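You operate a simulated robot arm through the tools that you are given. There is no shell and no other tool.

You run a simulated robot arm. Do the job below in one go: nothing can be reset, and whatever is moved stays where it is left.

Task
Swap the print in the silver frame for the sunset one.
Fine: old print into the empty slot of the stand, latch locked again.

It is judged by the outcome, as a careful person would: the job done as asked, and still so three seconds after it is handed in. It fails if anything else is knocked over, pushed out of place, dropped, spilled or broken.

Robot
A 7-joint arm with a three-finger gripper, fixed in place. Base frame: the origin is at the foot of the arm, x ahead of it, y to its left, z up. Units: mm, rad, N and s.
With the tool pointing down near the work surface it reaches from about 100 to 880 mm from the base axis. Its first joint turns from -2.897 to 2.897 rad. Payload 2.69 kg.
The TCP is the grasp point between the finger pads, 29 mm short of the fingertips. In the tool frame z runs along the fingers and y along their closing line. Largest opening 120 mm; the body of the gripper starts 78 mm behind the TCP.
Orientation is that of the tool frame in the base frame, as a unit quaternion [x, y, z, w]. With the fingers straight down and closing along the base's y, the tool's x points along the base's -x, its y along +y and its z along -z.

Tools
- The arm moves only by the tool servo_tool. Its argument "targets" is a list of rows, each an object (a shift or turn left out is 0, a gripper value left out holds the last) with "offset": the shift along the tool's x, y, z in mm, a list of three; "delta_rot": the turn, a rotation vector about the tool's x, y, z in rad, a list of three; "claw": the opening, from 0 (shut) to 1 (fully open). In form: [{"offset": [dx, dy, dz], "delta_rot": [rx, ry, rz], "claw": claw}, ...]. A call has 1 to 20 rows; each row shifts and turns the commanded pose from where the row before left it, along the tool's axes as they then stand. Each row takes 0.2 s and may step no farther than 50 mm and 0.15 rad from the row before; otherwise, or with a gripper value out of range, the whole call is refused. A pose out of reach is approached as far as the arm can. The call stops where the force on the tool passes 90 N (or 10 N more than at its start, if that is more) or the arm is blocked; 0.2 s more then pass. Each finger halts on what it meets, pressing with about 35 N; the grip force reading is that of the motor and also rises with nothing between the fingers. The clock runs only during rows and for 0.2 s after the last one: add rows that do not move to give the fingers time. The reply holds the time, the measured pose of the TCP, the force on the tool along the base axes, the opening and the grip force, in the units named above and with some noise, with the torque about the TCP (base axes, N m) and any sound that the robot's microphone picked up.
- Cameras (640 x 400 px; columns grow to the right, rows downward): "scene" is fixed at [35.6, -658.2, 1379.2]; the picture's right is [0.45, -0.89, 0.00], its down [-0.81, -0.40, -0.42] and it looks along [0.38, 0.19, -0.91] (base axes); focal length 308 px, centre (320, 200). "wrist" rides on the gripper at [63, 0, -104] in the tool frame; the picture's right is [0.01, 1.00, 0.00], its down [-0.83, 0.00, -0.56] and it looks along [-0.56, 0.00, 0.83] (tool axes); focal length 275 px, centre (320, 200). There is no depth. A picture from a camera that has moved, and an enlarged one, comes with that camera's place and axes in the base frame and with its lens. The place of the scene camera against the robot may be out by one fixed shift of up to 25 mm in any direction.
- get_image(camera): a new picture of that camera. The clock stands still meanwhile.
- raise_lower(by): slides the trunk up (or, below 0, down) by that many mm; the arm rides with it, the base frame stays. It gives what a move gives, with no picture.
- zoom(camera, box): a new picture of the part [left, top, right, bottom] of that camera's present view, enlarged. The clock stands still meanwhile.
- sign_off(): hands the job in; it is judged then, once.

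Places have to be worked out from the pictures, the camera data and where the tool is seen. Open the gripper and draw the arm clear of the work before you hand the job in, unless the task says otherwise.

The tools are called after "Call:" by a JSON object that holds its "op" and its "data". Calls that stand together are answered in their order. servo_tool: Moves the arm, as the interface text tells. Its arguments: {"type":"object","properties":{"targets":{"type":"array"}},"required":["targets"]} The other tools are called the same way: raise_lower (by) slides the trunk up or down; get_image (camera) takes a picture; zoom (camera, box) takes an enlarged picture of a part of a camera's view; sign_off () hands the job in.

At the start:

```text
time: 0.0
tcp_pos: [182.7, -445.5, 1075.6]
tool_rot: [0.0, 1.0, 0.0, 0.0]
force: [0.0, 0.6, -0.2]
wrist_torque: [0.02, -0.01, -0.02]
grip_width: 120.2
grip_force: 0.0
trunk travel left (down, up): [-425.0, 161.0]
```

scene: 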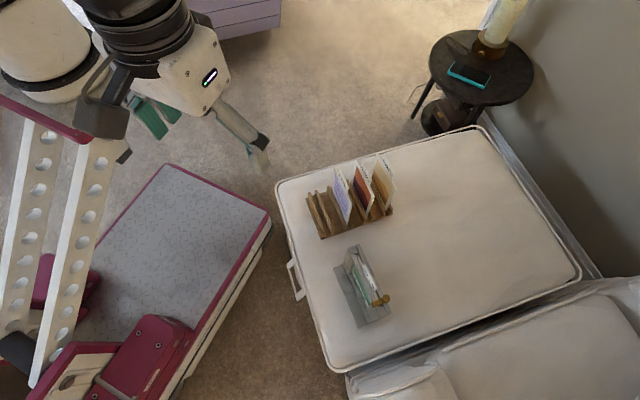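
wrist: 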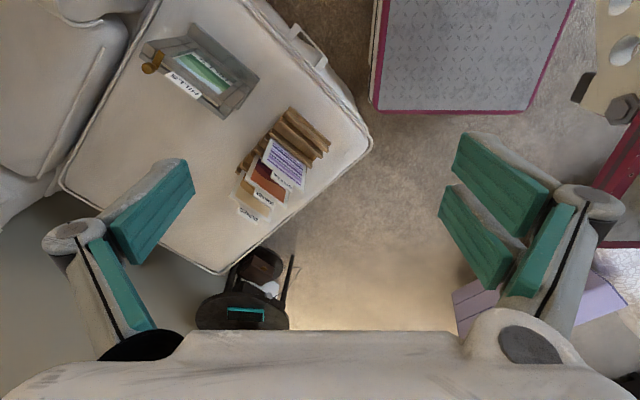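

I start with close-up views of the stand and the frame from both cameras to understand the layout.

Call:
{"op": "zoom", "data": {"camera": "scene", "box": [290, 140, 410, 340]}}

Call:
{"op": "zoom", "data": {"camera": "wrist", "box": [130, 20, 340, 230]}}

Call:
{"op": "zoom", "data": {"camera": "scene", "box": [295, 145, 405, 245]}}

Call:
{"op": "zoom", "data": {"camera": "scene", "box": [320, 235, 410, 335]}}

```text
2.00 times, centred on (350, 240) of scene
camera zoom: at [35.6, -658.2, 1379.2], right [0.45, -0.89, 0.0], down [-0.81, -0.4, -0.42], along [0.38, 0.19, -0.91], focal length 616 px, centre (260, 120)
```

zoom: 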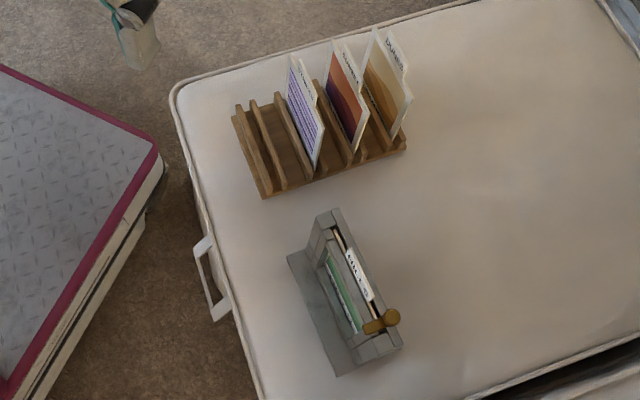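

```text
1.90 times, centred on (235, 125) of wrist
camera zoom: at [118.5, -445.4, 1182.7], right [-0.01, 1.0, 0.0], down [0.83, 0.0, 0.56], along [0.56, 0.0, -0.83], focal length 524 px, centre (482, 343)
```

zoom: 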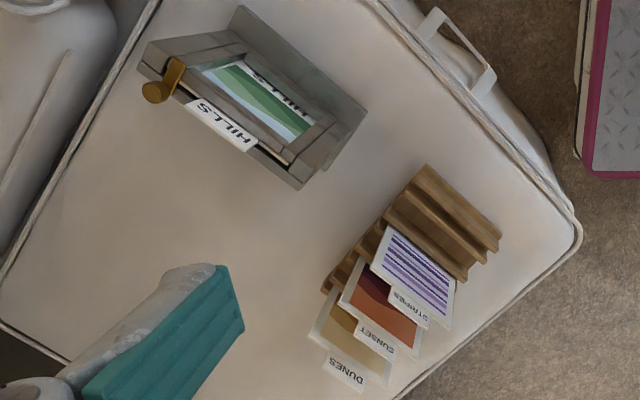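

```text
4.00 times, centred on (350, 195) of scene
camera zoom: at [35.6, -658.2, 1379.2], right [0.45, -0.89, 0.0], down [-0.81, -0.4, -0.42], along [0.38, 0.19, -0.91], focal length 1233 px, centre (200, 220)
```

zoom: 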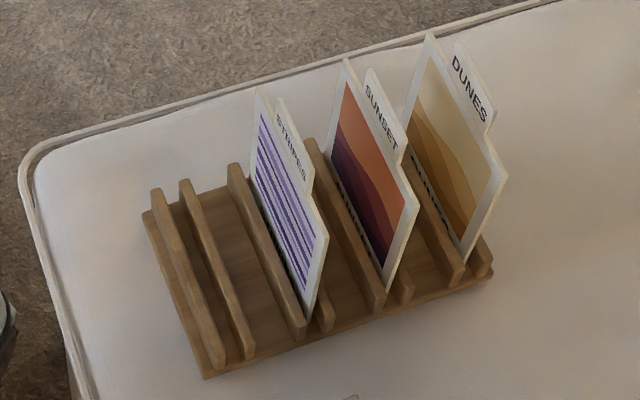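

```text
4.00 times, centred on (365, 285) of scene
camera zoom: at [35.6, -658.2, 1379.2], right [0.45, -0.89, 0.0], down [-0.81, -0.4, -0.42], along [0.38, 0.19, -0.91], focal length 1233 px, centre (140, -140)
```

zoom: 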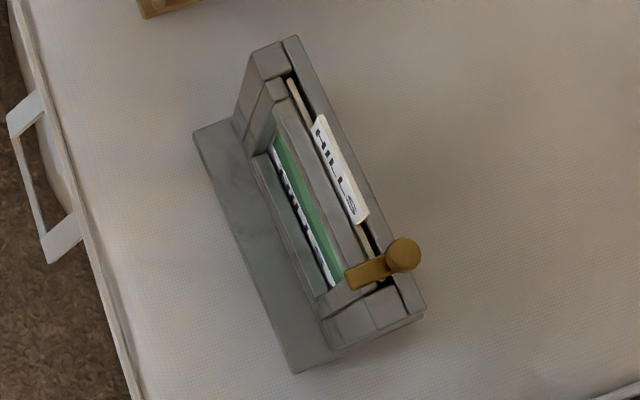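

The frame (HILLS inside, brass latch over the slot) and the stand (STRIPES, SUNSET, DUNES, with one wide empty gap) are visible, but height is uncertain. I move the arm above the area, well clear, to triangulate with the wrist camera.

Call:
{"op": "servo_tool", "data": {"targets": [{"offset": [6.5, -41, 25]}, {"offset": [6.5, -41, 25]}, {"offset": [6.5, -41, 25]}, {"offset": [6.5, -41, 25]}, {"offset": [6.5, -41, 25]}, {}]}}

Call:
{"op": "get_image", "data": {"camera": "wrist"}}

Call:
{"op": "get_image", "data": {"camera": "scene"}}

```text
time: 1.4
tcp_pos: [150.5, -647.1, 950.3]
tool_rot: [0.0, 1.0, 0.0, -0.001]
force: [0.0, 0.2, -0.1]
wrist_torque: [-0.01, -0.01, 0.02]
grip_width: 120.2
grip_force: 0.0
trunk travel left (down, up): [-425.0, 161.0]
```

```text
taken
camera wrist: at [88.6, -648.1, 1057.0], right [-0.01, 1.0, 0.0], down [0.83, 0.0, 0.56], along [0.56, 0.0, -0.83], focal length 275 px, centre (320, 200)
```

wrist: 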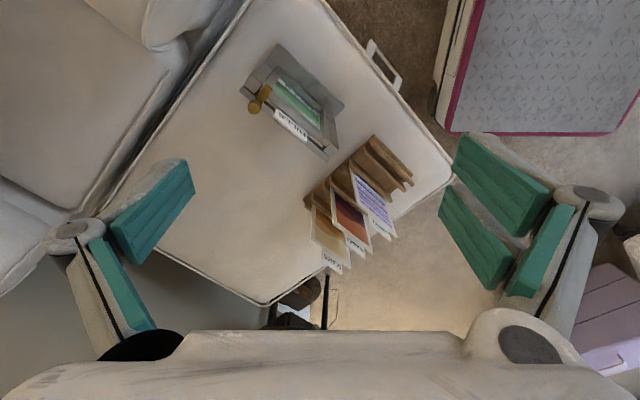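

```text
taken
```

scene: 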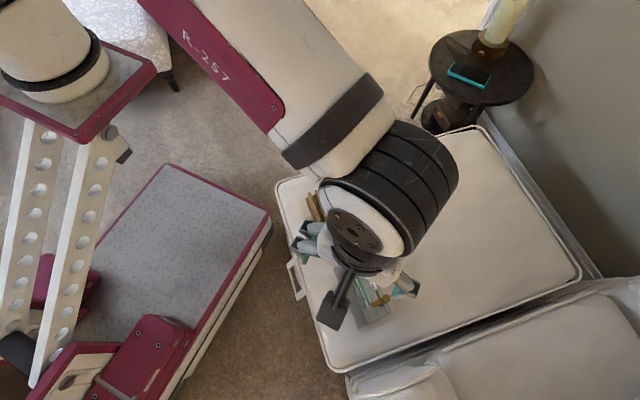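

The new view gives a second baseline. I zoom for precise pixel locations.

Call:
{"op": "zoom", "data": {"camera": "wrist", "box": [230, 30, 350, 170]}}

Call:
{"op": "zoom", "data": {"camera": "wrist", "box": [290, 120, 430, 280]}}

```text
2.86 times, centred on (290, 100) of wrist
camera zoom: at [88.6, -648.1, 1057.0], right [-0.01, 1.0, 0.0], down [0.83, 0.0, 0.56], along [0.56, 0.0, -0.83], focal length 786 px, centre (406, 486)
```

zoom: 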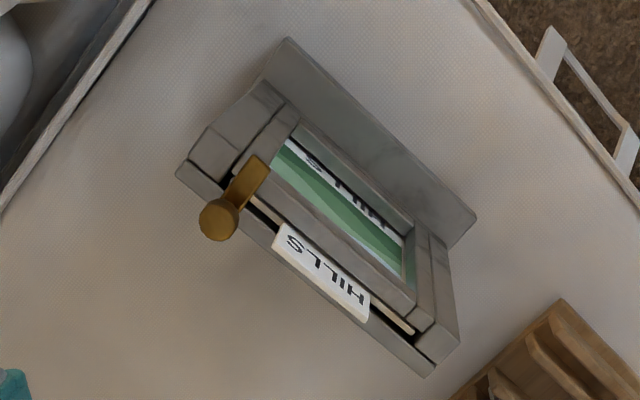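

```text
2.50 times, centred on (360, 200) of wrist
camera zoom: at [88.6, -648.1, 1057.0], right [-0.01, 1.0, 0.0], down [0.83, 0.0, 0.56], along [0.56, 0.0, -0.83], focal length 688 px, centre (220, 200)
```

zoom: 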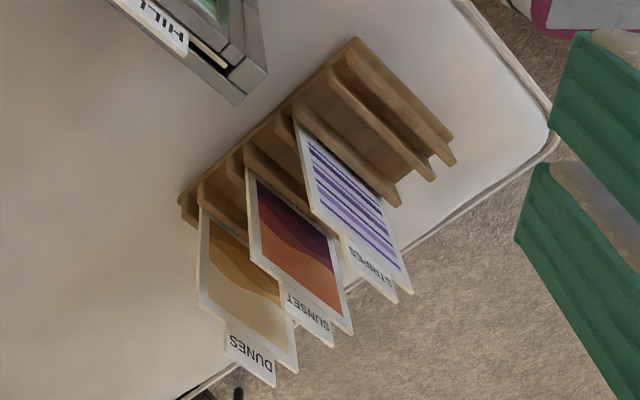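

The knob of the latch triangulates to about (198, -741, 659). I rotate the tool about vertical so the camera faces the front of the frame, then come down somewhat for a closer look.

Call:
{"op": "servo_tool", "data": {"targets": [{"delta_rot": [0, 0, 0.13]}, {"delta_rot": [0, 0, 0.13]}, {"delta_rot": [0, 0, 0.13]}, {"delta_rot": [0, 0, 0.13]}, {"delta_rot": [0, 0, 0.13]}, {"offset": [3.7, -23.4, 40]}, {"offset": [3.7, -23.4, 40]}, {}]}}

Call:
{"op": "get_image", "data": {"camera": "wrist"}}

Call:
{"op": "zoom", "data": {"camera": "wrist", "box": [220, 50, 420, 250]}}

```text
time: 3.2
tcp_pos: [114.0, -681.5, 874.1]
tool_rot: [0.319, 0.948, -0.001, 0.001]
force: [0.5, 0.4, -0.3]
wrist_torque: [-0.04, -0.01, -0.03]
grip_width: 119.7
grip_force: 0.0
trunk travel left (down, up): [-425.0, 161.0]
```

```text
taken
camera wrist: at [64.4, -644.2, 979.3], right [0.6, 0.8, 0.0], down [0.66, -0.5, 0.56], along [0.44, -0.33, -0.83], focal length 275 px, centre (320, 200)
```

wrist: 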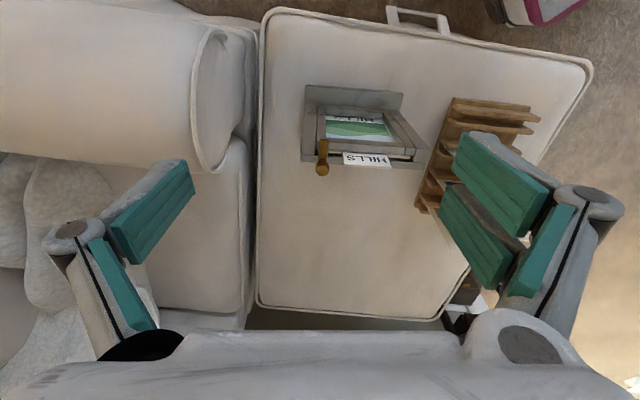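

```text
2.00 times, centred on (320, 150) of wrist
camera zoom: at [64.4, -644.2, 979.3], right [0.6, 0.8, 0.0], down [0.66, -0.5, 0.56], along [0.44, -0.33, -0.83], focal length 551 px, centre (320, 300)
```

zoom: 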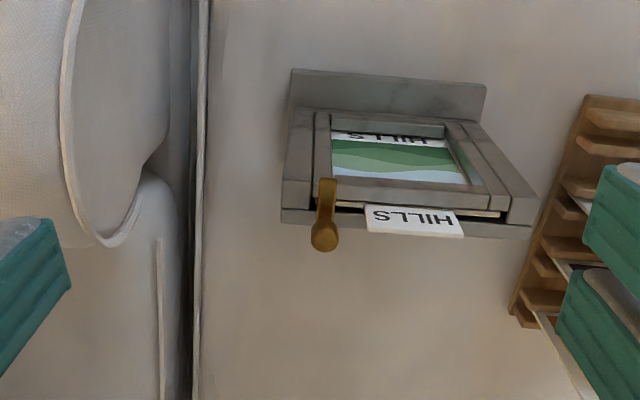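

Triangulation is consistent: frame top ≈ z 632, its rear edge runs from (183,-767) to (297,-633), knob at (198.5,-742,659). I move closer along the viewing ray to inspect the latch mechanism and the slot.

Call:
{"op": "servo_tool", "data": {"targets": [{"offset": [-20, 0, 38]}, {"offset": [-20, 0, 38]}, {"offset": [-20, 0, 38]}, {}]}}

Call:
{"op": "get_image", "data": {"camera": "wrist"}}

Call:
{"op": "zoom", "data": {"camera": "wrist", "box": [240, 70, 440, 220]}}

```text
time: 4.2
tcp_pos: [162.0, -719.9, 759.1]
tool_rot: [0.319, 0.948, 0.0, 0.0]
force: [-0.1, 0.2, -0.8]
wrist_torque: [-0.02, 0.02, -0.02]
grip_width: 120.1
grip_force: 0.1
trunk travel left (down, up): [-425.0, 161.0]
```

```text
taken
camera wrist: at [111.0, -682.0, 864.7], right [0.6, 0.8, 0.0], down [0.66, -0.5, 0.56], along [0.44, -0.33, -0.83], focal length 275 px, centre (320, 200)
```

wrist: 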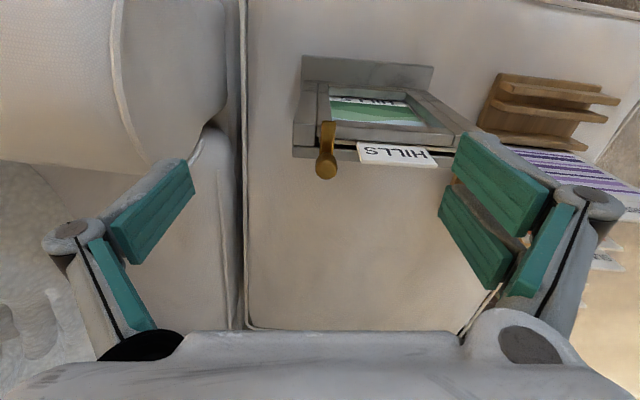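

```text
2.67 times, centred on (340, 145) of wrist
camera zoom: at [111.0, -682.0, 864.7], right [0.6, 0.8, 0.0], down [0.66, -0.5, 0.56], along [0.44, -0.33, -0.83], focal length 734 px, centre (267, 347)
```

zoom: 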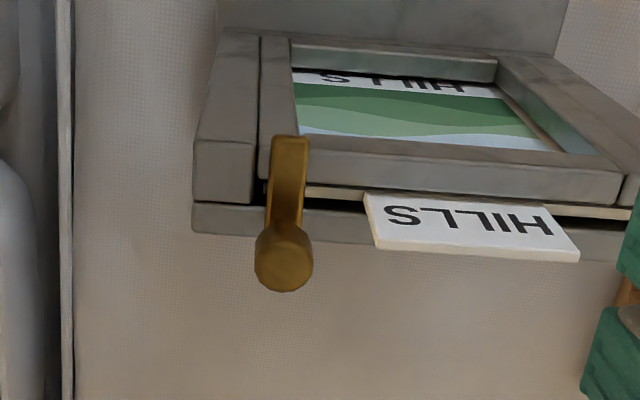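

I see a brass bar lying across the slot at one end with an upright knob over the rear bar. I want a view along the slot to see the pivot, so I raise slightly, turn the tool by about -1.51 rad and look from the far end.

Call:
{"op": "servo_tool", "data": {"targets": [{"offset": [0, 0, -30]}, {"delta_rot": [0, 0, -0.1373]}, {"delta_rot": [0, 0, -0.1373]}, {"delta_rot": [0, 0, -0.1373]}, {"delta_rot": [0, 0, -0.1373]}, {"delta_rot": [0, 0, -0.1373]}, {"delta_rot": [0, 0, -0.1373]}, {"delta_rot": [0, 0, -0.1373]}, {"delta_rot": [0, 0, -0.1373]}, {"delta_rot": [0, 0, -0.1373]}, {"delta_rot": [0, 0, -0.1373]}, {"delta_rot": [0, 0, -0.1373]}, {"offset": [40, -20, 0]}, {"offset": [40, -20, 0]}, {}]}}

Call:
{"op": "get_image", "data": {"camera": "wrist"}}

Call:
{"op": "zoom", "data": {"camera": "wrist", "box": [240, 100, 400, 240]}}

```text
time: 7.4
tcp_pos: [159.4, -731.2, 788.0]
tool_rot: [-0.418, 0.909, 0.0, 0.001]
force: [-0.4, -0.1, -0.2]
wrist_torque: [0.0, 0.01, -0.02]
grip_width: 120.1
grip_force: 0.0
out of reach, approached as far as the arm can: row 13, 14
trunk travel left (down, up): [-425.0, 161.0]
```

```text
taken
camera wrist: at [118.9, -777.8, 893.4], right [-0.76, 0.65, 0.0], down [0.54, 0.63, 0.56], along [0.36, 0.42, -0.83], focal length 275 px, centre (320, 200)
```

wrist: 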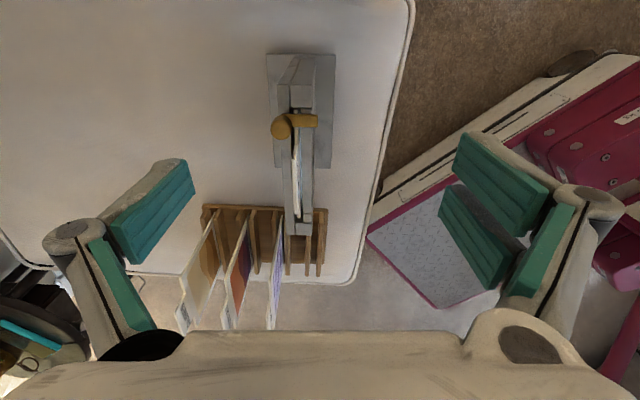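

```text
2.86 times, centred on (320, 170) of wrist
camera zoom: at [118.9, -777.8, 893.4], right [-0.76, 0.65, 0.0], down [0.54, 0.63, 0.56], along [0.36, 0.42, -0.83], focal length 786 px, centre (320, 286)
```

zoom: 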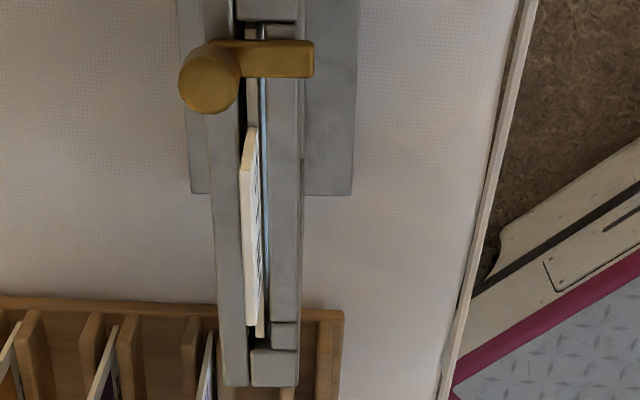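

The arm hit its reach limit at radius ≈ 750 at this trunk height, so I'll need to lower the trunk. First I zoom hard on the latch from this angle, and on the stand.

Call:
{"op": "zoom", "data": {"camera": "wrist", "box": [260, 100, 330, 150]}}

Call:
{"op": "zoom", "data": {"camera": "wrist", "box": [160, 190, 350, 340]}}

```text
8.00 times, centred on (295, 125) of wrist
camera zoom: at [118.9, -777.8, 893.4], right [-0.76, 0.65, 0.0], down [0.54, 0.63, 0.56], along [0.36, 0.42, -0.83], focal length 2202 px, centre (520, 800)
```

zoom: 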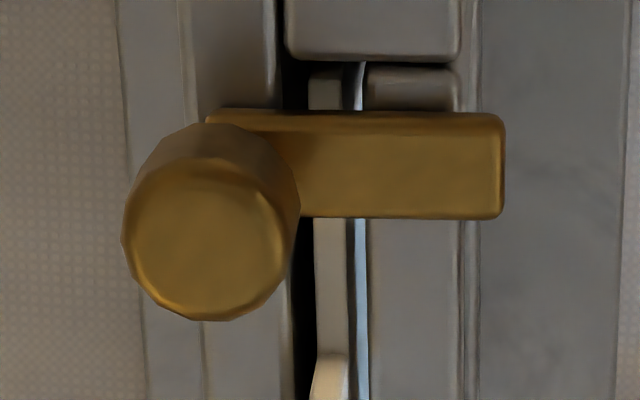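

```text
2.67 times, centred on (255, 265) of wrist
camera zoom: at [118.9, -777.8, 893.4], right [-0.76, 0.65, 0.0], down [0.54, 0.63, 0.56], along [0.36, 0.42, -0.83], focal length 734 px, centre (493, 27)
```

zoom: 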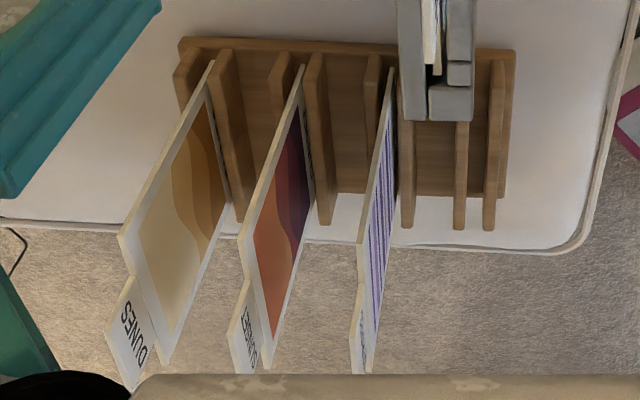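

The knob is a vertical cylinder on the pivot over the rear bar; the bar swings about it, and turning it toward the near end (away from the tab) will open it. I'll raise the arm ~310 mm, then lower the trunk to get reach.

Call:
{"op": "servo_tool", "data": {"targets": [{"offset": [-40, 20, 0]}, {"offset": [-40, 20, 0]}, {"offset": [0, 0, -45]}, {"offset": [0, 0, -45]}, {"offset": [0, 0, -45]}, {"offset": [0, 0, -45]}, {"offset": [0, 0, -45]}, {"offset": [0, 0, -45]}, {"offset": [0, 0, -45]}, {"offset": [0, 0, -45]}, {}]}}

```text
time: 9.8
tcp_pos: [181.1, -641.2, 1150.1]
tool_rot: [-0.418, 0.909, 0.001, -0.001]
force: [-0.2, -0.4, 0.6]
wrist_torque: [-0.02, 0.01, 0.02]
grip_width: 119.8
grip_force: 0.2
trunk travel left (down, up): [-425.0, 161.0]
```

Commanded pose was re-synced; TCP is at z 1150. Lowering the trunk by 350 brings the TCP to about z 800, above everything.

Call:
{"op": "raise_lower", "data": {"by": -350}}

Call:
{"op": "get_image", "data": {"camera": "wrist"}}

Call:
{"op": "get_image", "data": {"camera": "scene"}}

```text
time: 13.2
tcp_pos: [180.3, -641.8, 800.9]
tool_rot: [-0.418, 0.909, -0.001, 0.0]
force: [-0.1, -0.2, 0.0]
wrist_torque: [0.01, -0.03, 0.01]
grip_width: 120.2
grip_force: 0.2
trunk travel left (down, up): [-75.0, 511.0]
```

```text
taken
camera wrist: at [140.0, -690.7, 906.6], right [-0.76, 0.65, 0.0], down [0.54, 0.63, 0.56], along [0.36, 0.42, -0.83], focal length 275 px, centre (320, 200)
```

wrist: 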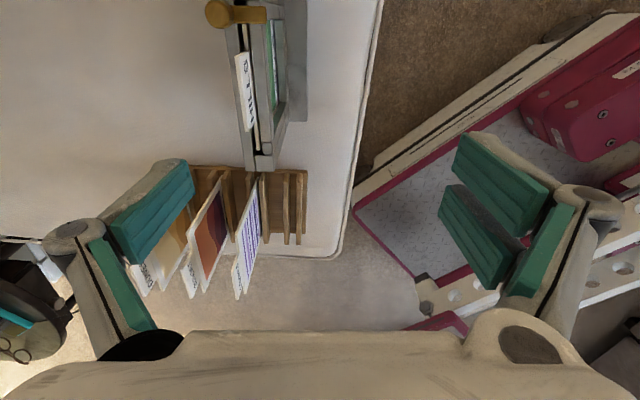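

```text
taken
```

scene: 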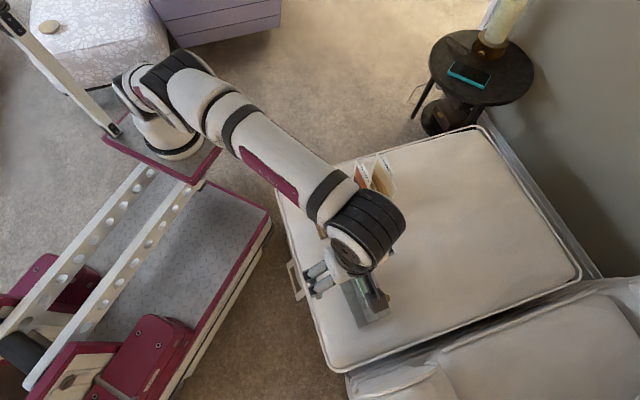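

Reach is good now. I move over to inspect the stand from its near end, staying at z ≈ 800 above the card tops (~675).

Call:
{"op": "servo_tool", "data": {"targets": [{"offset": [-29.2, -32.9, 0]}, {"offset": [-29.2, -32.9, 0]}, {"offset": [-29.2, -32.9, 0]}, {"offset": [-29.2, -32.9, 0]}, {}]}}

Call:
{"op": "get_image", "data": {"camera": "wrist"}}

Call:
{"op": "zoom", "data": {"camera": "wrist", "box": [200, 100, 440, 320]}}

```text
time: 14.4
tcp_pos: [357.4, -639.8, 799.8]
tool_rot: [-0.417, 0.909, 0.001, 0.001]
force: [0.3, 0.4, 0.7]
wrist_torque: [0.01, 0.02, 0.0]
grip_width: 120.4
grip_force: 0.0
trunk travel left (down, up): [-75.0, 511.0]
```

```text
taken
camera wrist: at [317.4, -687.6, 904.9], right [-0.76, 0.65, 0.0], down [0.54, 0.63, 0.56], along [0.36, 0.42, -0.83], focal length 275 px, centre (320, 200)
```

wrist: 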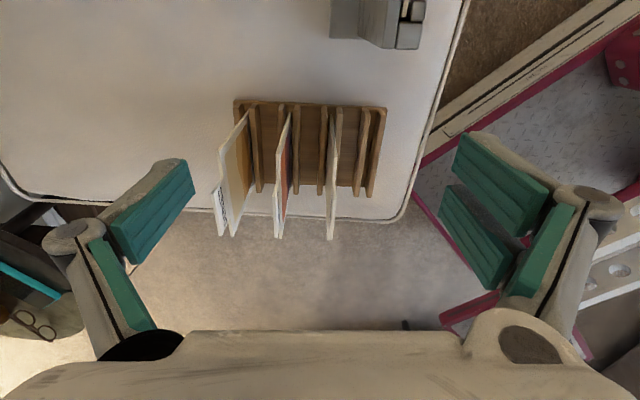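

```text
1.82 times, centred on (320, 210) of wrist
camera zoom: at [317.4, -687.6, 904.9], right [-0.76, 0.65, 0.0], down [0.54, 0.63, 0.56], along [0.36, 0.42, -0.83], focal length 500 px, centre (320, 182)
```

zoom: 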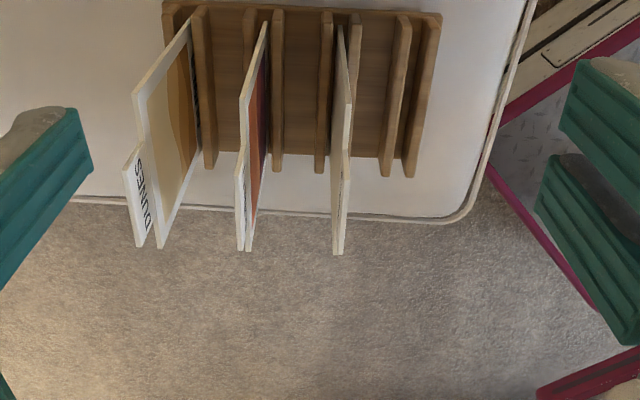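

Call:
{"op": "zoom", "data": {"camera": "wrist", "box": [225, 90, 395, 200]}}

Call:
{"op": "zoom", "data": {"camera": "wrist", "box": [200, 160, 360, 250]}}

```text
3.64 times, centred on (310, 145) of wrist
camera zoom: at [317.4, -687.6, 904.9], right [-0.76, 0.65, 0.0], down [0.54, 0.63, 0.56], along [0.36, 0.42, -0.83], focal length 1001 px, centre (356, 400)
```

zoom: 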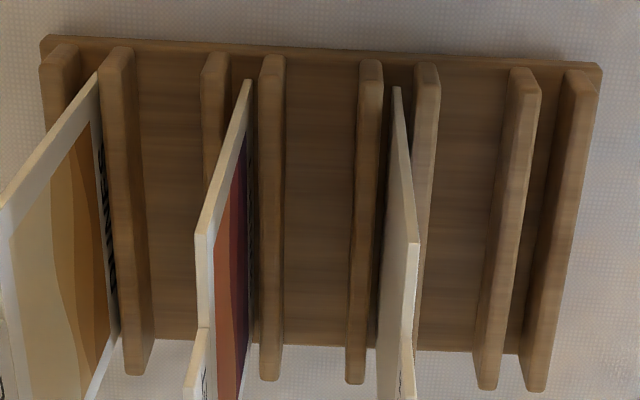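

```text
4.00 times, centred on (280, 205) of wrist
camera zoom: at [317.4, -687.6, 904.9], right [-0.76, 0.65, 0.0], down [0.54, 0.63, 0.56], along [0.36, 0.42, -0.83], focal length 1101 px, centre (480, 180)
```

zoom: 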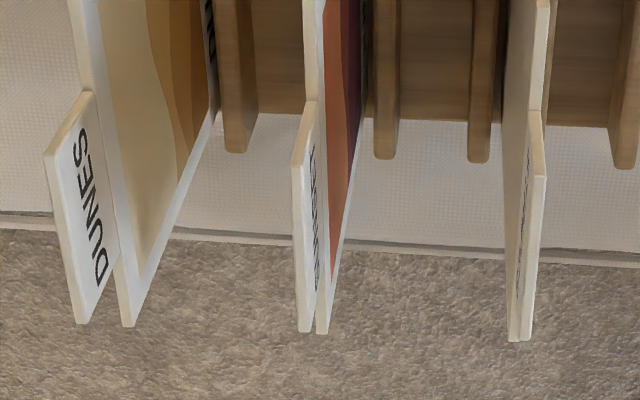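

The stand has four pair-of-divider slots; the empty one is the last pair on the front (robot) side. I shift sideways 80 mm with the same orientation to get a clean stereo pair for heights.

Call:
{"op": "servo_tool", "data": {"targets": [{"offset": [0, -40, 0]}, {"offset": [0, -40, 0]}, {}]}}

Call:
{"op": "zoom", "data": {"camera": "wrist", "box": [265, 80, 455, 200]}}

Call:
{"op": "zoom", "data": {"camera": "wrist", "box": [260, 160, 440, 260]}}

Call:
{"op": "get_image", "data": {"camera": "wrist"}}

```text
time: 15.2
tcp_pos: [418.6, -691.8, 800.9]
tool_rot: [-0.418, 0.908, 0.0, 0.0]
force: [-0.3, 0.7, -0.2]
wrist_torque: [-0.02, 0.04, 0.02]
grip_width: 120.0
grip_force: 0.1
trunk travel left (down, up): [-75.0, 511.0]
```

```text
3.33 times, centred on (360, 140) of wrist
camera zoom: at [378.7, -740.5, 905.7], right [-0.76, 0.65, 0.0], down [0.54, 0.63, 0.56], along [0.36, 0.42, -0.83], focal length 918 px, centre (187, 400)
```

zoom: 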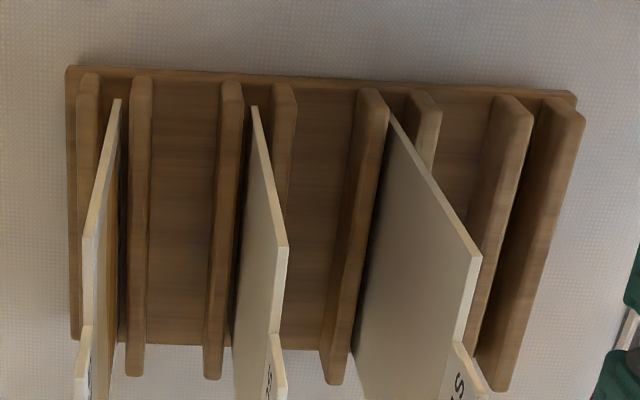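

```text
3.56 times, centred on (350, 210) of wrist
camera zoom: at [378.7, -740.5, 905.7], right [-0.76, 0.65, 0.0], down [0.54, 0.63, 0.56], along [0.36, 0.42, -0.83], focal length 979 px, centre (213, 164)
```

zoom: 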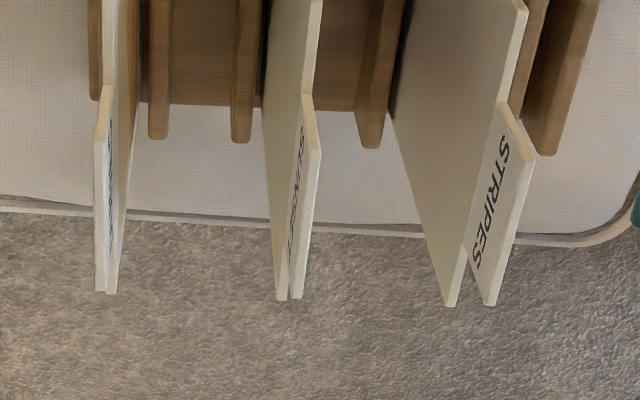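

```text
taken
camera wrist: at [378.7, -740.5, 905.7], right [-0.76, 0.65, 0.0], down [0.54, 0.63, 0.56], along [0.36, 0.42, -0.83], focal length 275 px, centre (320, 200)
```

wrist: 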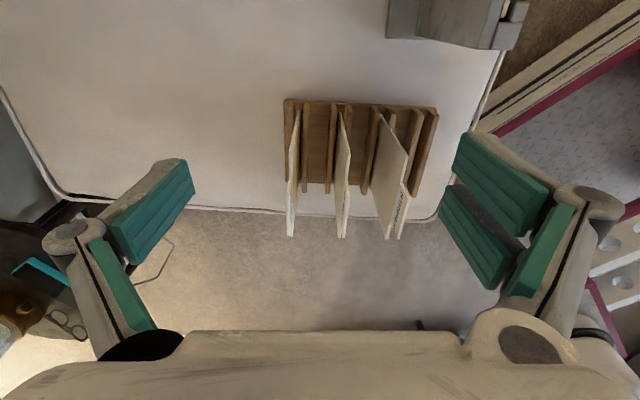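

Stereo gives: SUNSET tab top from (460,-597) to (500,-554) at z ≈ 657, card top z ≈ 620, card ~120 wide, stand heading ≈ 46°, frame heading ≈ 49.3°, slot pitch ≈ 62 mm. Now I rotate back by π/2 and hover above the latch knob to localize it exactly.

Call:
{"op": "servo_tool", "data": {"targets": [{"delta_rot": [0, 0, 0.1428]}, {"delta_rot": [0, 0, 0.1428]}, {"delta_rot": [0, 0, 0.1428]}, {"delta_rot": [0, 0, 0.1428]}, {"delta_rot": [0, 0, 0.1428]}, {"delta_rot": [0, 0, 0.1428]}, {"delta_rot": [0, 0, 0.1428]}, {"delta_rot": [0, 0, 0.1428]}, {"delta_rot": [0, 0, 0.1428]}, {"delta_rot": [0, 0, 0.1428]}, {"delta_rot": [0, 0, 0.1428]}, {"offset": [27.3, -36.2, 8]}, {"offset": [27.3, -36.2, 8]}, {"offset": [27.3, -36.2, 8]}, {"offset": [27.3, -36.2, 8]}, {"offset": [27.3, -36.2, 8]}, {"claw": 0.4}, {}]}}

Call:
{"op": "get_image", "data": {"camera": "wrist"}}

Call:
{"op": "zoom", "data": {"camera": "wrist", "box": [250, 90, 410, 220]}}

```text
time: 19.0
tcp_pos: [214.6, -696.8, 752.4]
tool_rot: [0.347, 0.938, 0.001, 0.0]
force: [-1.0, 0.4, -0.8]
wrist_torque: [0.0, -0.03, -0.02]
grip_width: 47.9
grip_force: 0.1
out of reach, approached as far as the arm can: row 12, 13, 14, 15, 16
trunk travel left (down, up): [-75.0, 511.0]
```

```text
taken
camera wrist: at [167.0, -655.9, 857.5], right [0.65, 0.76, 0.0], down [0.63, -0.54, 0.56], along [0.42, -0.36, -0.83], focal length 275 px, centre (320, 200)
```

wrist: 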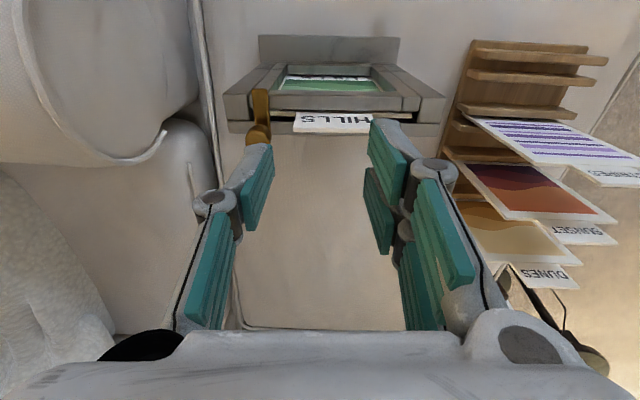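

```text
3.08 times, centred on (330, 155) of wrist
camera zoom: at [167.0, -655.9, 857.5], right [0.65, 0.76, 0.0], down [0.63, -0.54, 0.56], along [0.42, -0.36, -0.83], focal length 847 px, centre (289, 338)
```

zoom: 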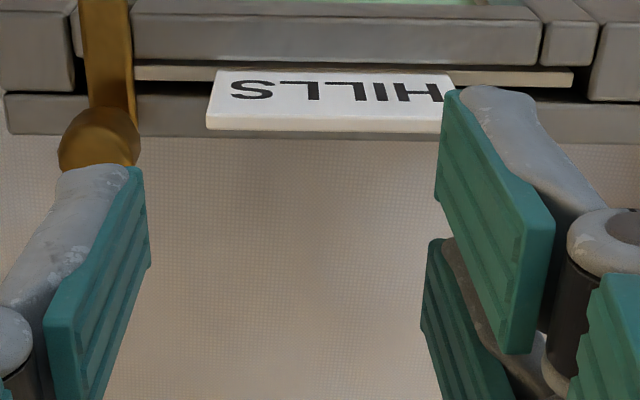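

The servo stopped short of the target (reach limit flagged even though radius is smaller than before). I check the arm's configuration in the scene view.

Call:
{"op": "get_image", "data": {"camera": "scene"}}

```text
taken
```

scene: 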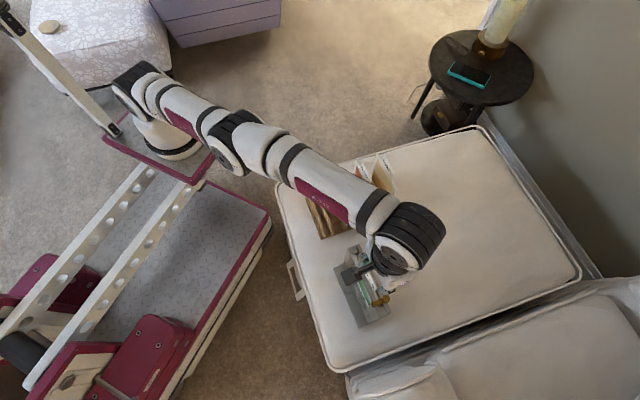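

I zoom on the arm's base in the scene to understand its actual location and why reach is limited.

Call:
{"op": "zoom", "data": {"camera": "scene", "box": [0, 0, 320, 200]}}

Call:
{"op": "zoom", "data": {"camera": "scene", "box": [0, 150, 320, 400]}}

```text
2.00 times, centred on (160, 100) of scene
camera zoom: at [35.6, -658.2, 1379.2], right [0.45, -0.89, 0.0], down [-0.81, -0.4, -0.42], along [0.38, 0.19, -0.91], focal length 616 px, centre (640, 400)
```

zoom: 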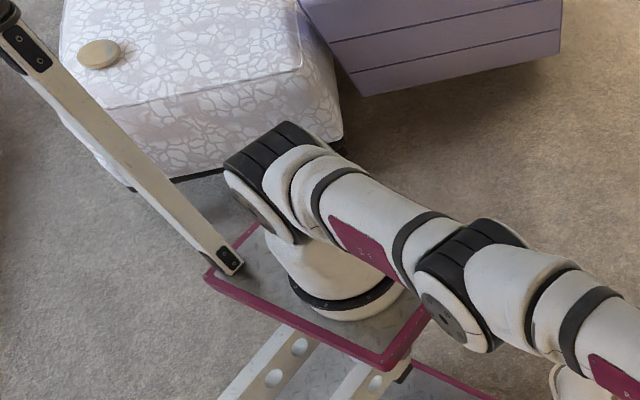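

```text
1.60 times, centred on (160, 275) of scene
camera zoom: at [35.6, -658.2, 1379.2], right [0.45, -0.89, 0.0], down [-0.81, -0.4, -0.42], along [0.38, 0.19, -0.91], focal length 493 px, centre (576, 80)
```

zoom: 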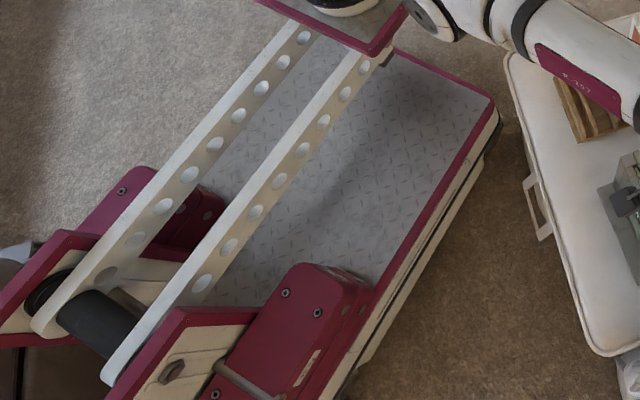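

The arm rides on a boom, so reach depends on the mount position. I test whether a small step toward the knob from here is really blocked.

Call:
{"op": "servo_tool", "data": {"targets": [{"offset": [-5, -14, -10]}, {"offset": [-5, -14, 0]}, {}]}}

Call:
{"op": "raise_lower", "data": {"by": 60}}

```text
time: 19.8
tcp_pos: [217.3, -695.7, 757.9]
tool_rot: [0.347, 0.938, 0.0, 0.0]
force: [0.9, -0.1, 0.5]
wrist_torque: [0.03, -0.02, -0.01]
grip_width: 48.0
grip_force: 0.2
out of reach, approached as far as the arm can: row 1, 2
trunk travel left (down, up): [-75.0, 511.0]
```

```text
time: 20.8
tcp_pos: [216.4, -694.6, 816.1]
tool_rot: [0.347, 0.938, 0.0, 0.0]
force: [1.0, 0.8, -0.6]
wrist_torque: [0.01, 0.05, 0.01]
grip_width: 47.8
grip_force: 0.1
trunk travel left (down, up): [-135.0, 451.0]
```

Truly at the limit. With the trunk 60 higher, I test moving outward and down again to see how the limit changes.

Call:
{"op": "servo_tool", "data": {"targets": [{"offset": [0, 0, 20]}, {"offset": [0, 0, 20]}, {"offset": [-10, -28, 0]}, {}]}}

Call:
{"op": "raise_lower", "data": {"by": 100}}

Call:
{"op": "servo_tool", "data": {"targets": [{"offset": [0, 0, 30]}, {"offset": [0, 0, 30]}, {"offset": [0, 0, 30]}, {"offset": [-10, -28, 0]}, {}]}}

```text
time: 21.8
tcp_pos: [215.9, -707.5, 775.6]
tool_rot: [0.347, 0.938, 0.0, 0.0]
force: [-0.4, -0.7, -0.4]
wrist_torque: [-0.02, -0.01, -0.02]
grip_width: 48.1
grip_force: 0.0
out of reach, approached as far as the arm can: row 1, 2, 3
trunk travel left (down, up): [-135.0, 451.0]
```

```text
time: 23.1
tcp_pos: [217.4, -708.7, 876.1]
tool_rot: [0.348, 0.938, 0.0, 0.0]
force: [-0.1, -0.1, -0.1]
wrist_torque: [0.02, 0.0, 0.01]
grip_width: 48.3
grip_force: 0.0
trunk travel left (down, up): [-235.0, 351.0]
```

```text
time: 24.4
tcp_pos: [208.4, -726.4, 786.9]
tool_rot: [0.346, 0.938, 0.0, 0.0]
force: [0.2, -0.3, -0.4]
wrist_torque: [-0.01, 0.04, -0.02]
grip_width: 48.0
grip_force: 0.1
out of reach, approached as far as the arm can: row 4
trunk travel left (down, up): [-235.0, 351.0]
```

Reach is best when the TCP is around z ≈ 860 + trunk offset, so at the present trunk height (-190) working near z 680 should have enough reach. I go down to z ≈ 720 over the latch (knob top ≈ 665) and step outward.

Call:
{"op": "servo_tool", "data": {"targets": [{"offset": [0, 0, 34]}, {"offset": [0, 0, 33]}, {"offset": [0, -17.7, 0]}, {}]}}

Call:
{"op": "get_image", "data": {"camera": "wrist"}}

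Call:
{"op": "zoom", "data": {"camera": "wrist", "box": [250, 90, 410, 220]}}

```text
time: 25.4
tcp_pos: [201.1, -727.9, 720.3]
tool_rot: [0.347, 0.938, -0.001, 0.0]
force: [-0.6, 0.4, 0.5]
wrist_torque: [-0.01, -0.01, 0.04]
grip_width: 48.1
grip_force: 0.2
out of reach, approached as far as the arm can: row 3
trunk travel left (down, up): [-235.0, 351.0]
```

```text
taken
camera wrist: at [153.2, -687.0, 824.4], right [0.65, 0.76, 0.0], down [0.63, -0.54, 0.56], along [0.42, -0.36, -0.83], focal length 275 px, centre (320, 200)
```

wrist: 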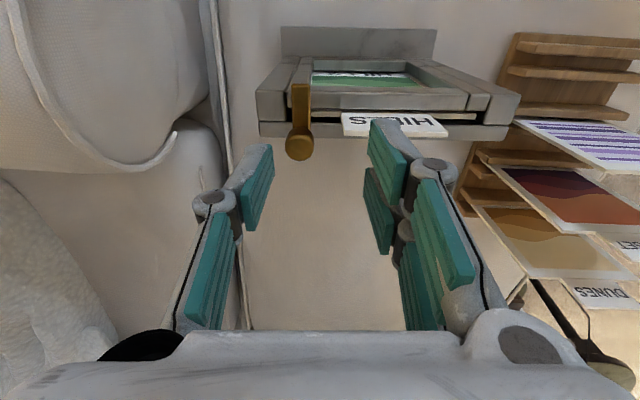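

```text
3.08 times, centred on (330, 155) of wrist
camera zoom: at [153.2, -687.0, 824.4], right [0.65, 0.76, 0.0], down [0.63, -0.54, 0.56], along [0.42, -0.36, -0.83], focal length 847 px, centre (289, 338)
```

zoom: 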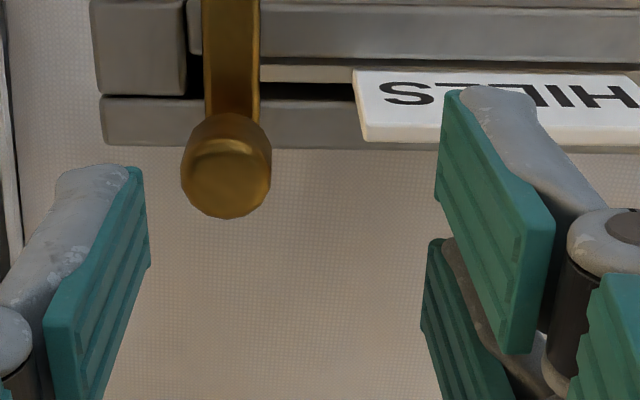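

The limit still leaves the knob ~13 mm out of vertical-tool reach, so a small tilt (≈0.08 rad, fingertips outward) will cover it. I also yaw so the fingers straddle the knob away from the HILLS tab, narrow the opening, and hover just above the knob (≈(197.3,-740.5), top ≈ 665).

Call:
{"op": "servo_tool", "data": {"targets": [{"delta_rot": [0, 0, 0.13], "claw": 0.27}, {"delta_rot": [0, 0, 0.13]}, {"delta_rot": [0, 0, 0.13]}, {"delta_rot": [0, 0, 0.13]}, {"delta_rot": [0.042, -0.0683, 0]}, {"offset": [-9.8, -7.2, 8]}, {}]}}

Call:
{"op": "get_image", "data": {"camera": "wrist"}}

Call:
{"op": "zoom", "data": {"camera": "wrist", "box": [250, 90, 410, 220]}}

```text
time: 26.9
tcp_pos: [196.8, -740.3, 711.6]
tool_rot: [0.576, 0.817, -0.037, 0.016]
force: [-0.2, -0.1, 0.6]
wrist_torque: [-0.04, 0.0, -0.01]
grip_width: 32.4
grip_force: 0.0
trunk travel left (down, up): [-235.0, 351.0]
```

```text
taken
camera wrist: at [177.8, -672.0, 813.1], right [0.94, 0.34, -0.04], down [0.29, -0.74, 0.61], along [0.17, -0.59, -0.79], focal length 275 px, centre (320, 200)
```

wrist: 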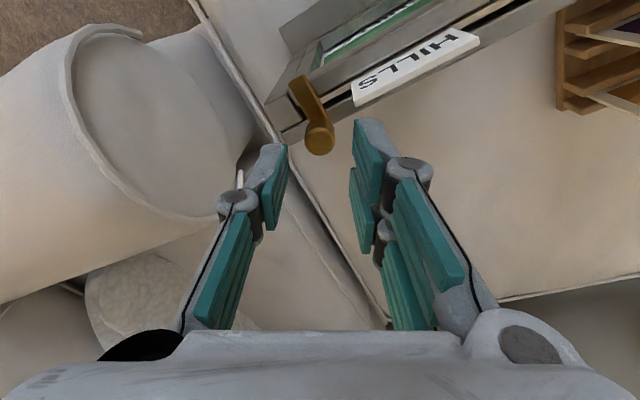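

```text
3.08 times, centred on (330, 155) of wrist
camera zoom: at [177.8, -672.0, 813.1], right [0.94, 0.34, -0.04], down [0.29, -0.74, 0.61], along [0.17, -0.59, -0.79], focal length 847 px, centre (289, 338)
```

zoom: 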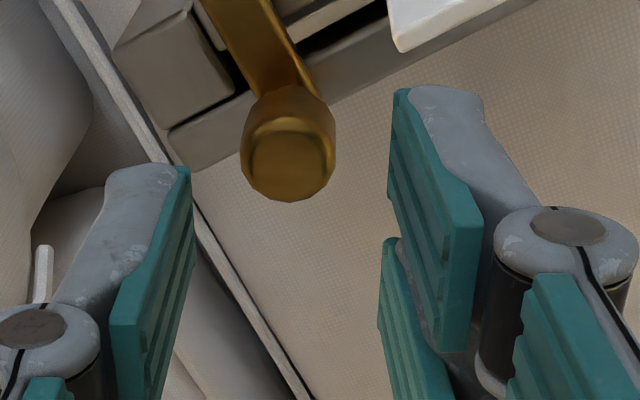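

With the tilt the TCP reaches the knob axis; in the image the knob sits midway between the fingers and, along the other axis, within ~2 mm. I descend 16 mm and re-check.

Call:
{"op": "servo_tool", "data": {"targets": [{"offset": [1.2, 0, 16]}, {}]}}

Call:
{"op": "zoom", "data": {"camera": "wrist", "box": [250, 90, 410, 220]}}

Call:
{"op": "zoom", "data": {"camera": "scene", "box": [320, 230, 440, 330]}}

```text
time: 27.6
tcp_pos: [194.3, -739.3, 697.1]
tool_rot: [0.576, 0.817, -0.037, 0.016]
force: [-0.3, 0.7, 0.7]
wrist_torque: [0.02, -0.01, 0.0]
grip_width: 32.5
grip_force: 0.0
trunk travel left (down, up): [-235.0, 351.0]
```

```text
3.08 times, centred on (330, 155) of wrist
camera zoom: at [175.8, -671.8, 797.4], right [0.94, 0.34, -0.04], down [0.29, -0.74, 0.61], along [0.18, -0.59, -0.79], focal length 847 px, centre (289, 338)
```

zoom: 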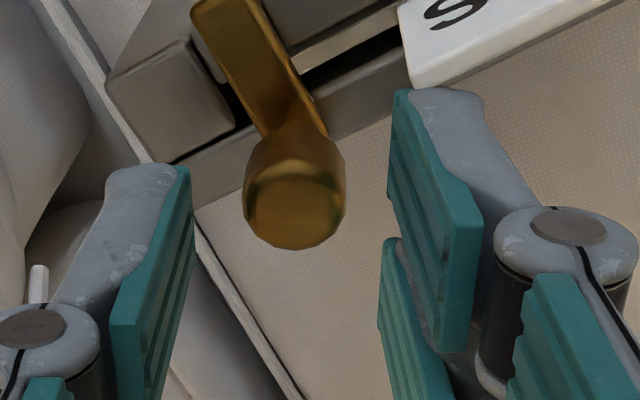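

```text
4.00 times, centred on (380, 280) of scene
camera zoom: at [35.6, -658.2, 1379.2], right [0.45, -0.89, 0.0], down [-0.81, -0.4, -0.42], along [0.38, 0.19, -0.91], focal length 1233 px, centre (80, -120)
```

zoom: 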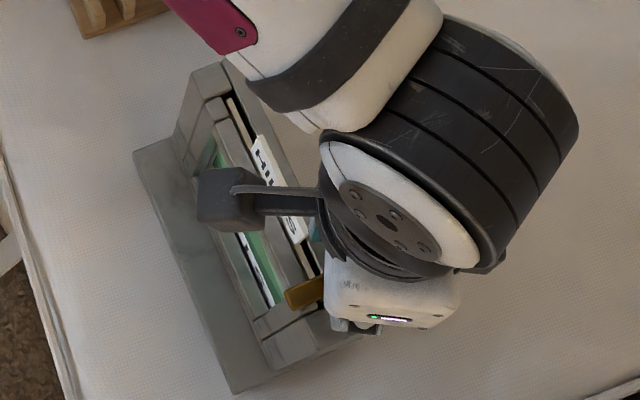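

The knob remains centred (≈1 mm to the right). I descend 15 mm more so the fingertips straddle the knob above the bar, then look before closing.

Call:
{"op": "servo_tool", "data": {"targets": [{"offset": [0.4, 0.8, 8]}, {"offset": [0, 0, 7]}, {}]}}

Call:
{"op": "zoom", "data": {"camera": "wrist", "box": [250, 90, 410, 220]}}

```text
time: 28.4
tcp_pos: [197.4, -739.2, 681.9]
tool_rot: [0.576, 0.817, -0.036, 0.016]
force: [-0.1, 1.3, 0.7]
wrist_torque: [-0.03, 0.0, 0.0]
grip_width: 32.6
grip_force: 0.1
trunk travel left (down, up): [-235.0, 351.0]
```

```text
3.08 times, centred on (330, 155) of wrist
camera zoom: at [176.7, -672.6, 781.6], right [0.94, 0.34, -0.04], down [0.29, -0.74, 0.61], along [0.18, -0.59, -0.79], focal length 847 px, centre (289, 338)
```

zoom: 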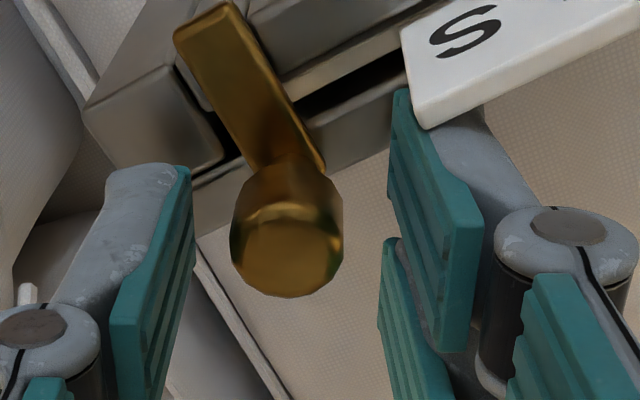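

Combining views from opposite sides, the knob is at about (195.3,-739.4) with top z ≈ 671 and the bar top ≈ 643. I shift 2.5 mm along tool x, go 4 mm lower and bring the fingers gently in.

Call:
{"op": "servo_tool", "data": {"targets": [{"offset": [2.5, 0.3, 4]}, {"claw": 0.18}, {}]}}

Call:
{"op": "zoom", "data": {"camera": "wrist", "box": [250, 90, 410, 220]}}

```text
time: 29.1
tcp_pos: [196.1, -738.1, 676.3]
tool_rot: [0.576, 0.817, -0.037, 0.016]
force: [0.6, 0.5, -0.1]
wrist_torque: [-0.02, -0.01, 0.02]
grip_width: 21.6
grip_force: 0.1
trunk travel left (down, up): [-235.0, 351.0]
```

```text
3.08 times, centred on (330, 155) of wrist
camera zoom: at [176.2, -670.6, 777.4], right [0.94, 0.34, -0.04], down [0.29, -0.74, 0.61], along [0.18, -0.59, -0.79], focal length 847 px, centre (289, 338)
```

zoom: 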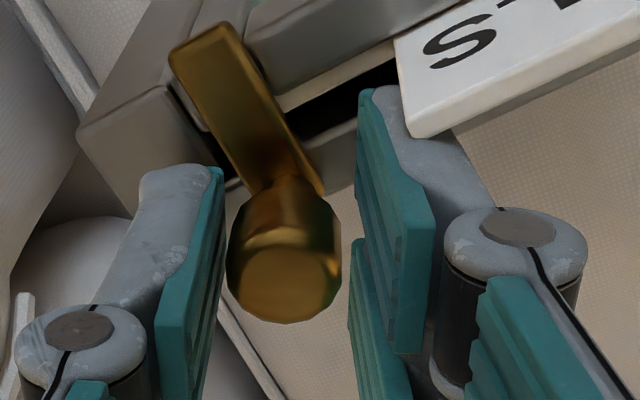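

Knob is centred between the pads with ~2 mm each side. I close on it.

Call:
{"op": "servo_tool", "data": {"targets": [{"claw": 0.14}, {"claw": 0.1}, {}, {}]}}

Call:
{"op": "zoom", "data": {"camera": "wrist", "box": [250, 90, 410, 220]}}

```text
time: 30.1
tcp_pos: [195.4, -738.1, 677.0]
tool_rot: [0.576, 0.816, -0.036, 0.016]
force: [-2.6, -1.3, 0.7]
wrist_torque: [-0.21, 0.0, 0.0]
grip_width: 15.9
grip_force: 35.3
trunk travel left (down, up): [-235.0, 351.0]
```

```text
3.08 times, centred on (330, 155) of wrist
camera zoom: at [175.9, -670.7, 777.5], right [0.94, 0.34, -0.04], down [0.29, -0.74, 0.61], along [0.17, -0.59, -0.79], focal length 847 px, centre (289, 338)
```

zoom: 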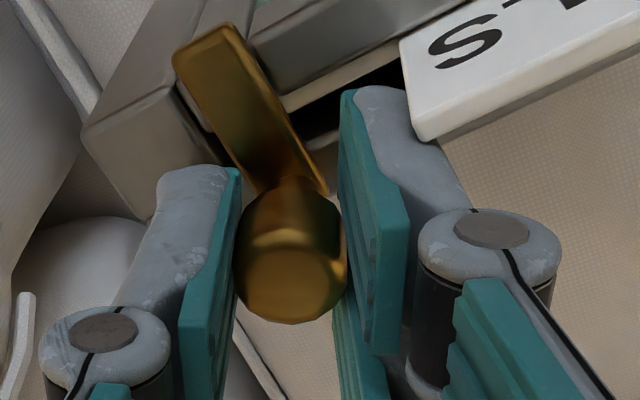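

Gripped (width 15.9, ~35 N, minimal side force). I turn a first ~0.4 rad (counter-clockwise seen from above, bar swinging away from the tab) and check.

Call:
{"op": "servo_tool", "data": {"targets": [{"delta_rot": [0, 0, -0.1]}, {"delta_rot": [0, 0, -0.1]}, {"delta_rot": [0, 0, -0.1]}, {"delta_rot": [0, 0, -0.1]}, {}]}}

Call:
{"op": "get_image", "data": {"camera": "wrist"}}

Call:
{"op": "zoom", "data": {"camera": "wrist", "box": [250, 90, 410, 220]}}

```text
time: 31.4
tcp_pos: [195.7, -737.2, 676.7]
tool_rot: [0.401, 0.915, -0.038, 0.009]
force: [2.9, -0.9, 0.4]
wrist_torque: [-0.46, -0.81, -0.05]
grip_width: 15.6
grip_force: 34.3
trunk travel left (down, up): [-235.0, 351.0]
```

```text
taken
camera wrist: at [155.6, -684.1, 778.7], right [0.73, 0.68, -0.06], down [0.57, -0.56, 0.59], along [0.36, -0.47, -0.8], focal length 275 px, centre (320, 200)
```

wrist: 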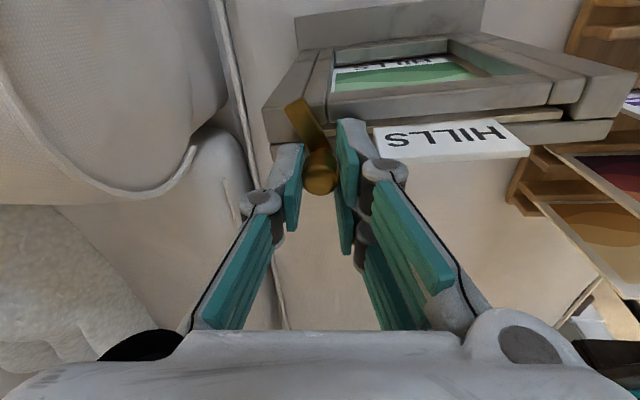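

```text
3.08 times, centred on (330, 155) of wrist
camera zoom: at [155.6, -684.1, 778.7], right [0.73, 0.68, -0.06], down [0.57, -0.56, 0.59], along [0.36, -0.47, -0.8], focal length 847 px, centre (289, 338)
```

zoom: 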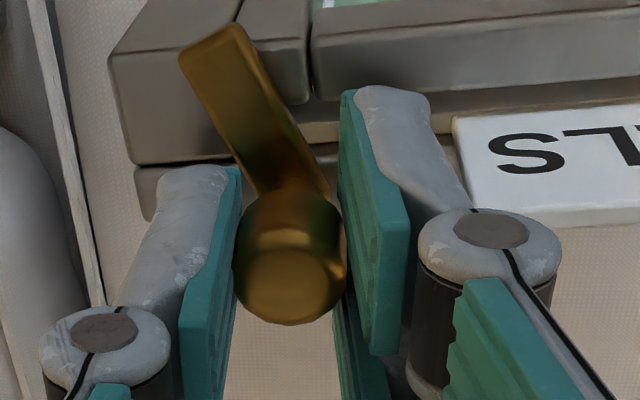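

The latch turns cleanly with the gripper and the frame has not moved. I continue to about 90°.

Call:
{"op": "servo_tool", "data": {"targets": [{"delta_rot": [0, 0, -0.1]}, {"delta_rot": [0, 0, -0.1]}, {"delta_rot": [0, 0, -0.1]}, {"delta_rot": [0, 0, -0.1]}, {"delta_rot": [0, 0, -0.1]}, {"delta_rot": [0, 0, -0.1]}, {}]}}

Call:
{"op": "zoom", "data": {"camera": "wrist", "box": [220, 50, 420, 220]}}

```text
time: 33.0
tcp_pos: [195.7, -739.3, 676.0]
tool_rot: [0.113, 0.993, -0.041, -0.003]
force: [3.6, 4.1, 6.6]
wrist_torque: [0.14, -1.03, 0.04]
grip_width: 16.0
grip_force: 35.5
trunk travel left (down, up): [-235.0, 351.0]
```

```text
2.35 times, centred on (320, 135) of wrist
camera zoom: at [136.6, -716.4, 781.7], right [0.22, 0.97, -0.08], down [0.82, -0.14, 0.55], along [0.53, -0.19, -0.83], focal length 648 px, centre (320, 353)
```

zoom: 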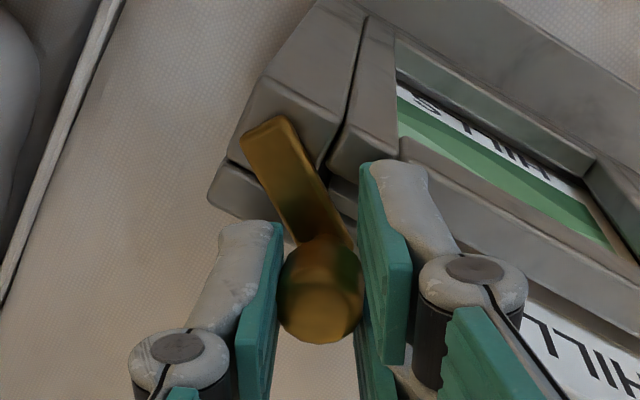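

Bar has swung ~57°, all smooth. Continue another ~0.6 rad.

Call:
{"op": "servo_tool", "data": {"targets": [{"delta_rot": [0, 0, -0.1]}, {"delta_rot": [0, 0, -0.1]}, {"delta_rot": [0, 0, -0.1]}, {"delta_rot": [0, 0, -0.1]}, {"delta_rot": [0, 0, -0.1]}, {"delta_rot": [0, 0, -0.08]}, {}]}}

Call:
{"op": "zoom", "data": {"camera": "wrist", "box": [220, 50, 420, 220]}}

```text
time: 34.5
tcp_pos: [194.3, -738.0, 676.3]
tool_rot: [-0.175, 0.984, -0.037, -0.015]
force: [-0.4, -1.6, 0.0]
wrist_torque: [0.08, -0.46, 0.02]
grip_width: 15.9
grip_force: 34.6
trunk travel left (down, up): [-235.0, 351.0]
```

```text
2.35 times, centred on (320, 135) of wrist
camera zoom: at [138.8, -752.0, 784.0], right [-0.35, 0.93, -0.07], down [0.79, 0.33, 0.52], along [0.51, 0.13, -0.85], focal length 648 px, centre (320, 353)
```

zoom: 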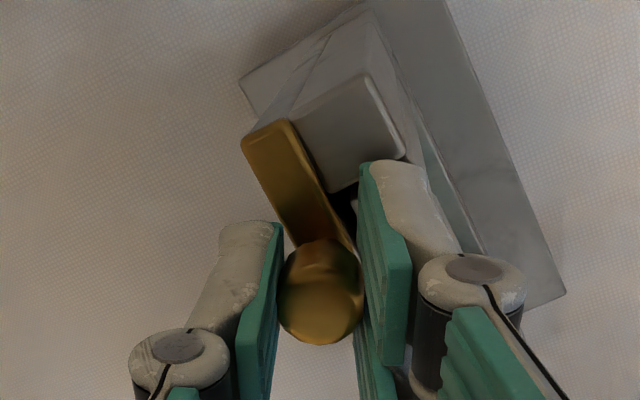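

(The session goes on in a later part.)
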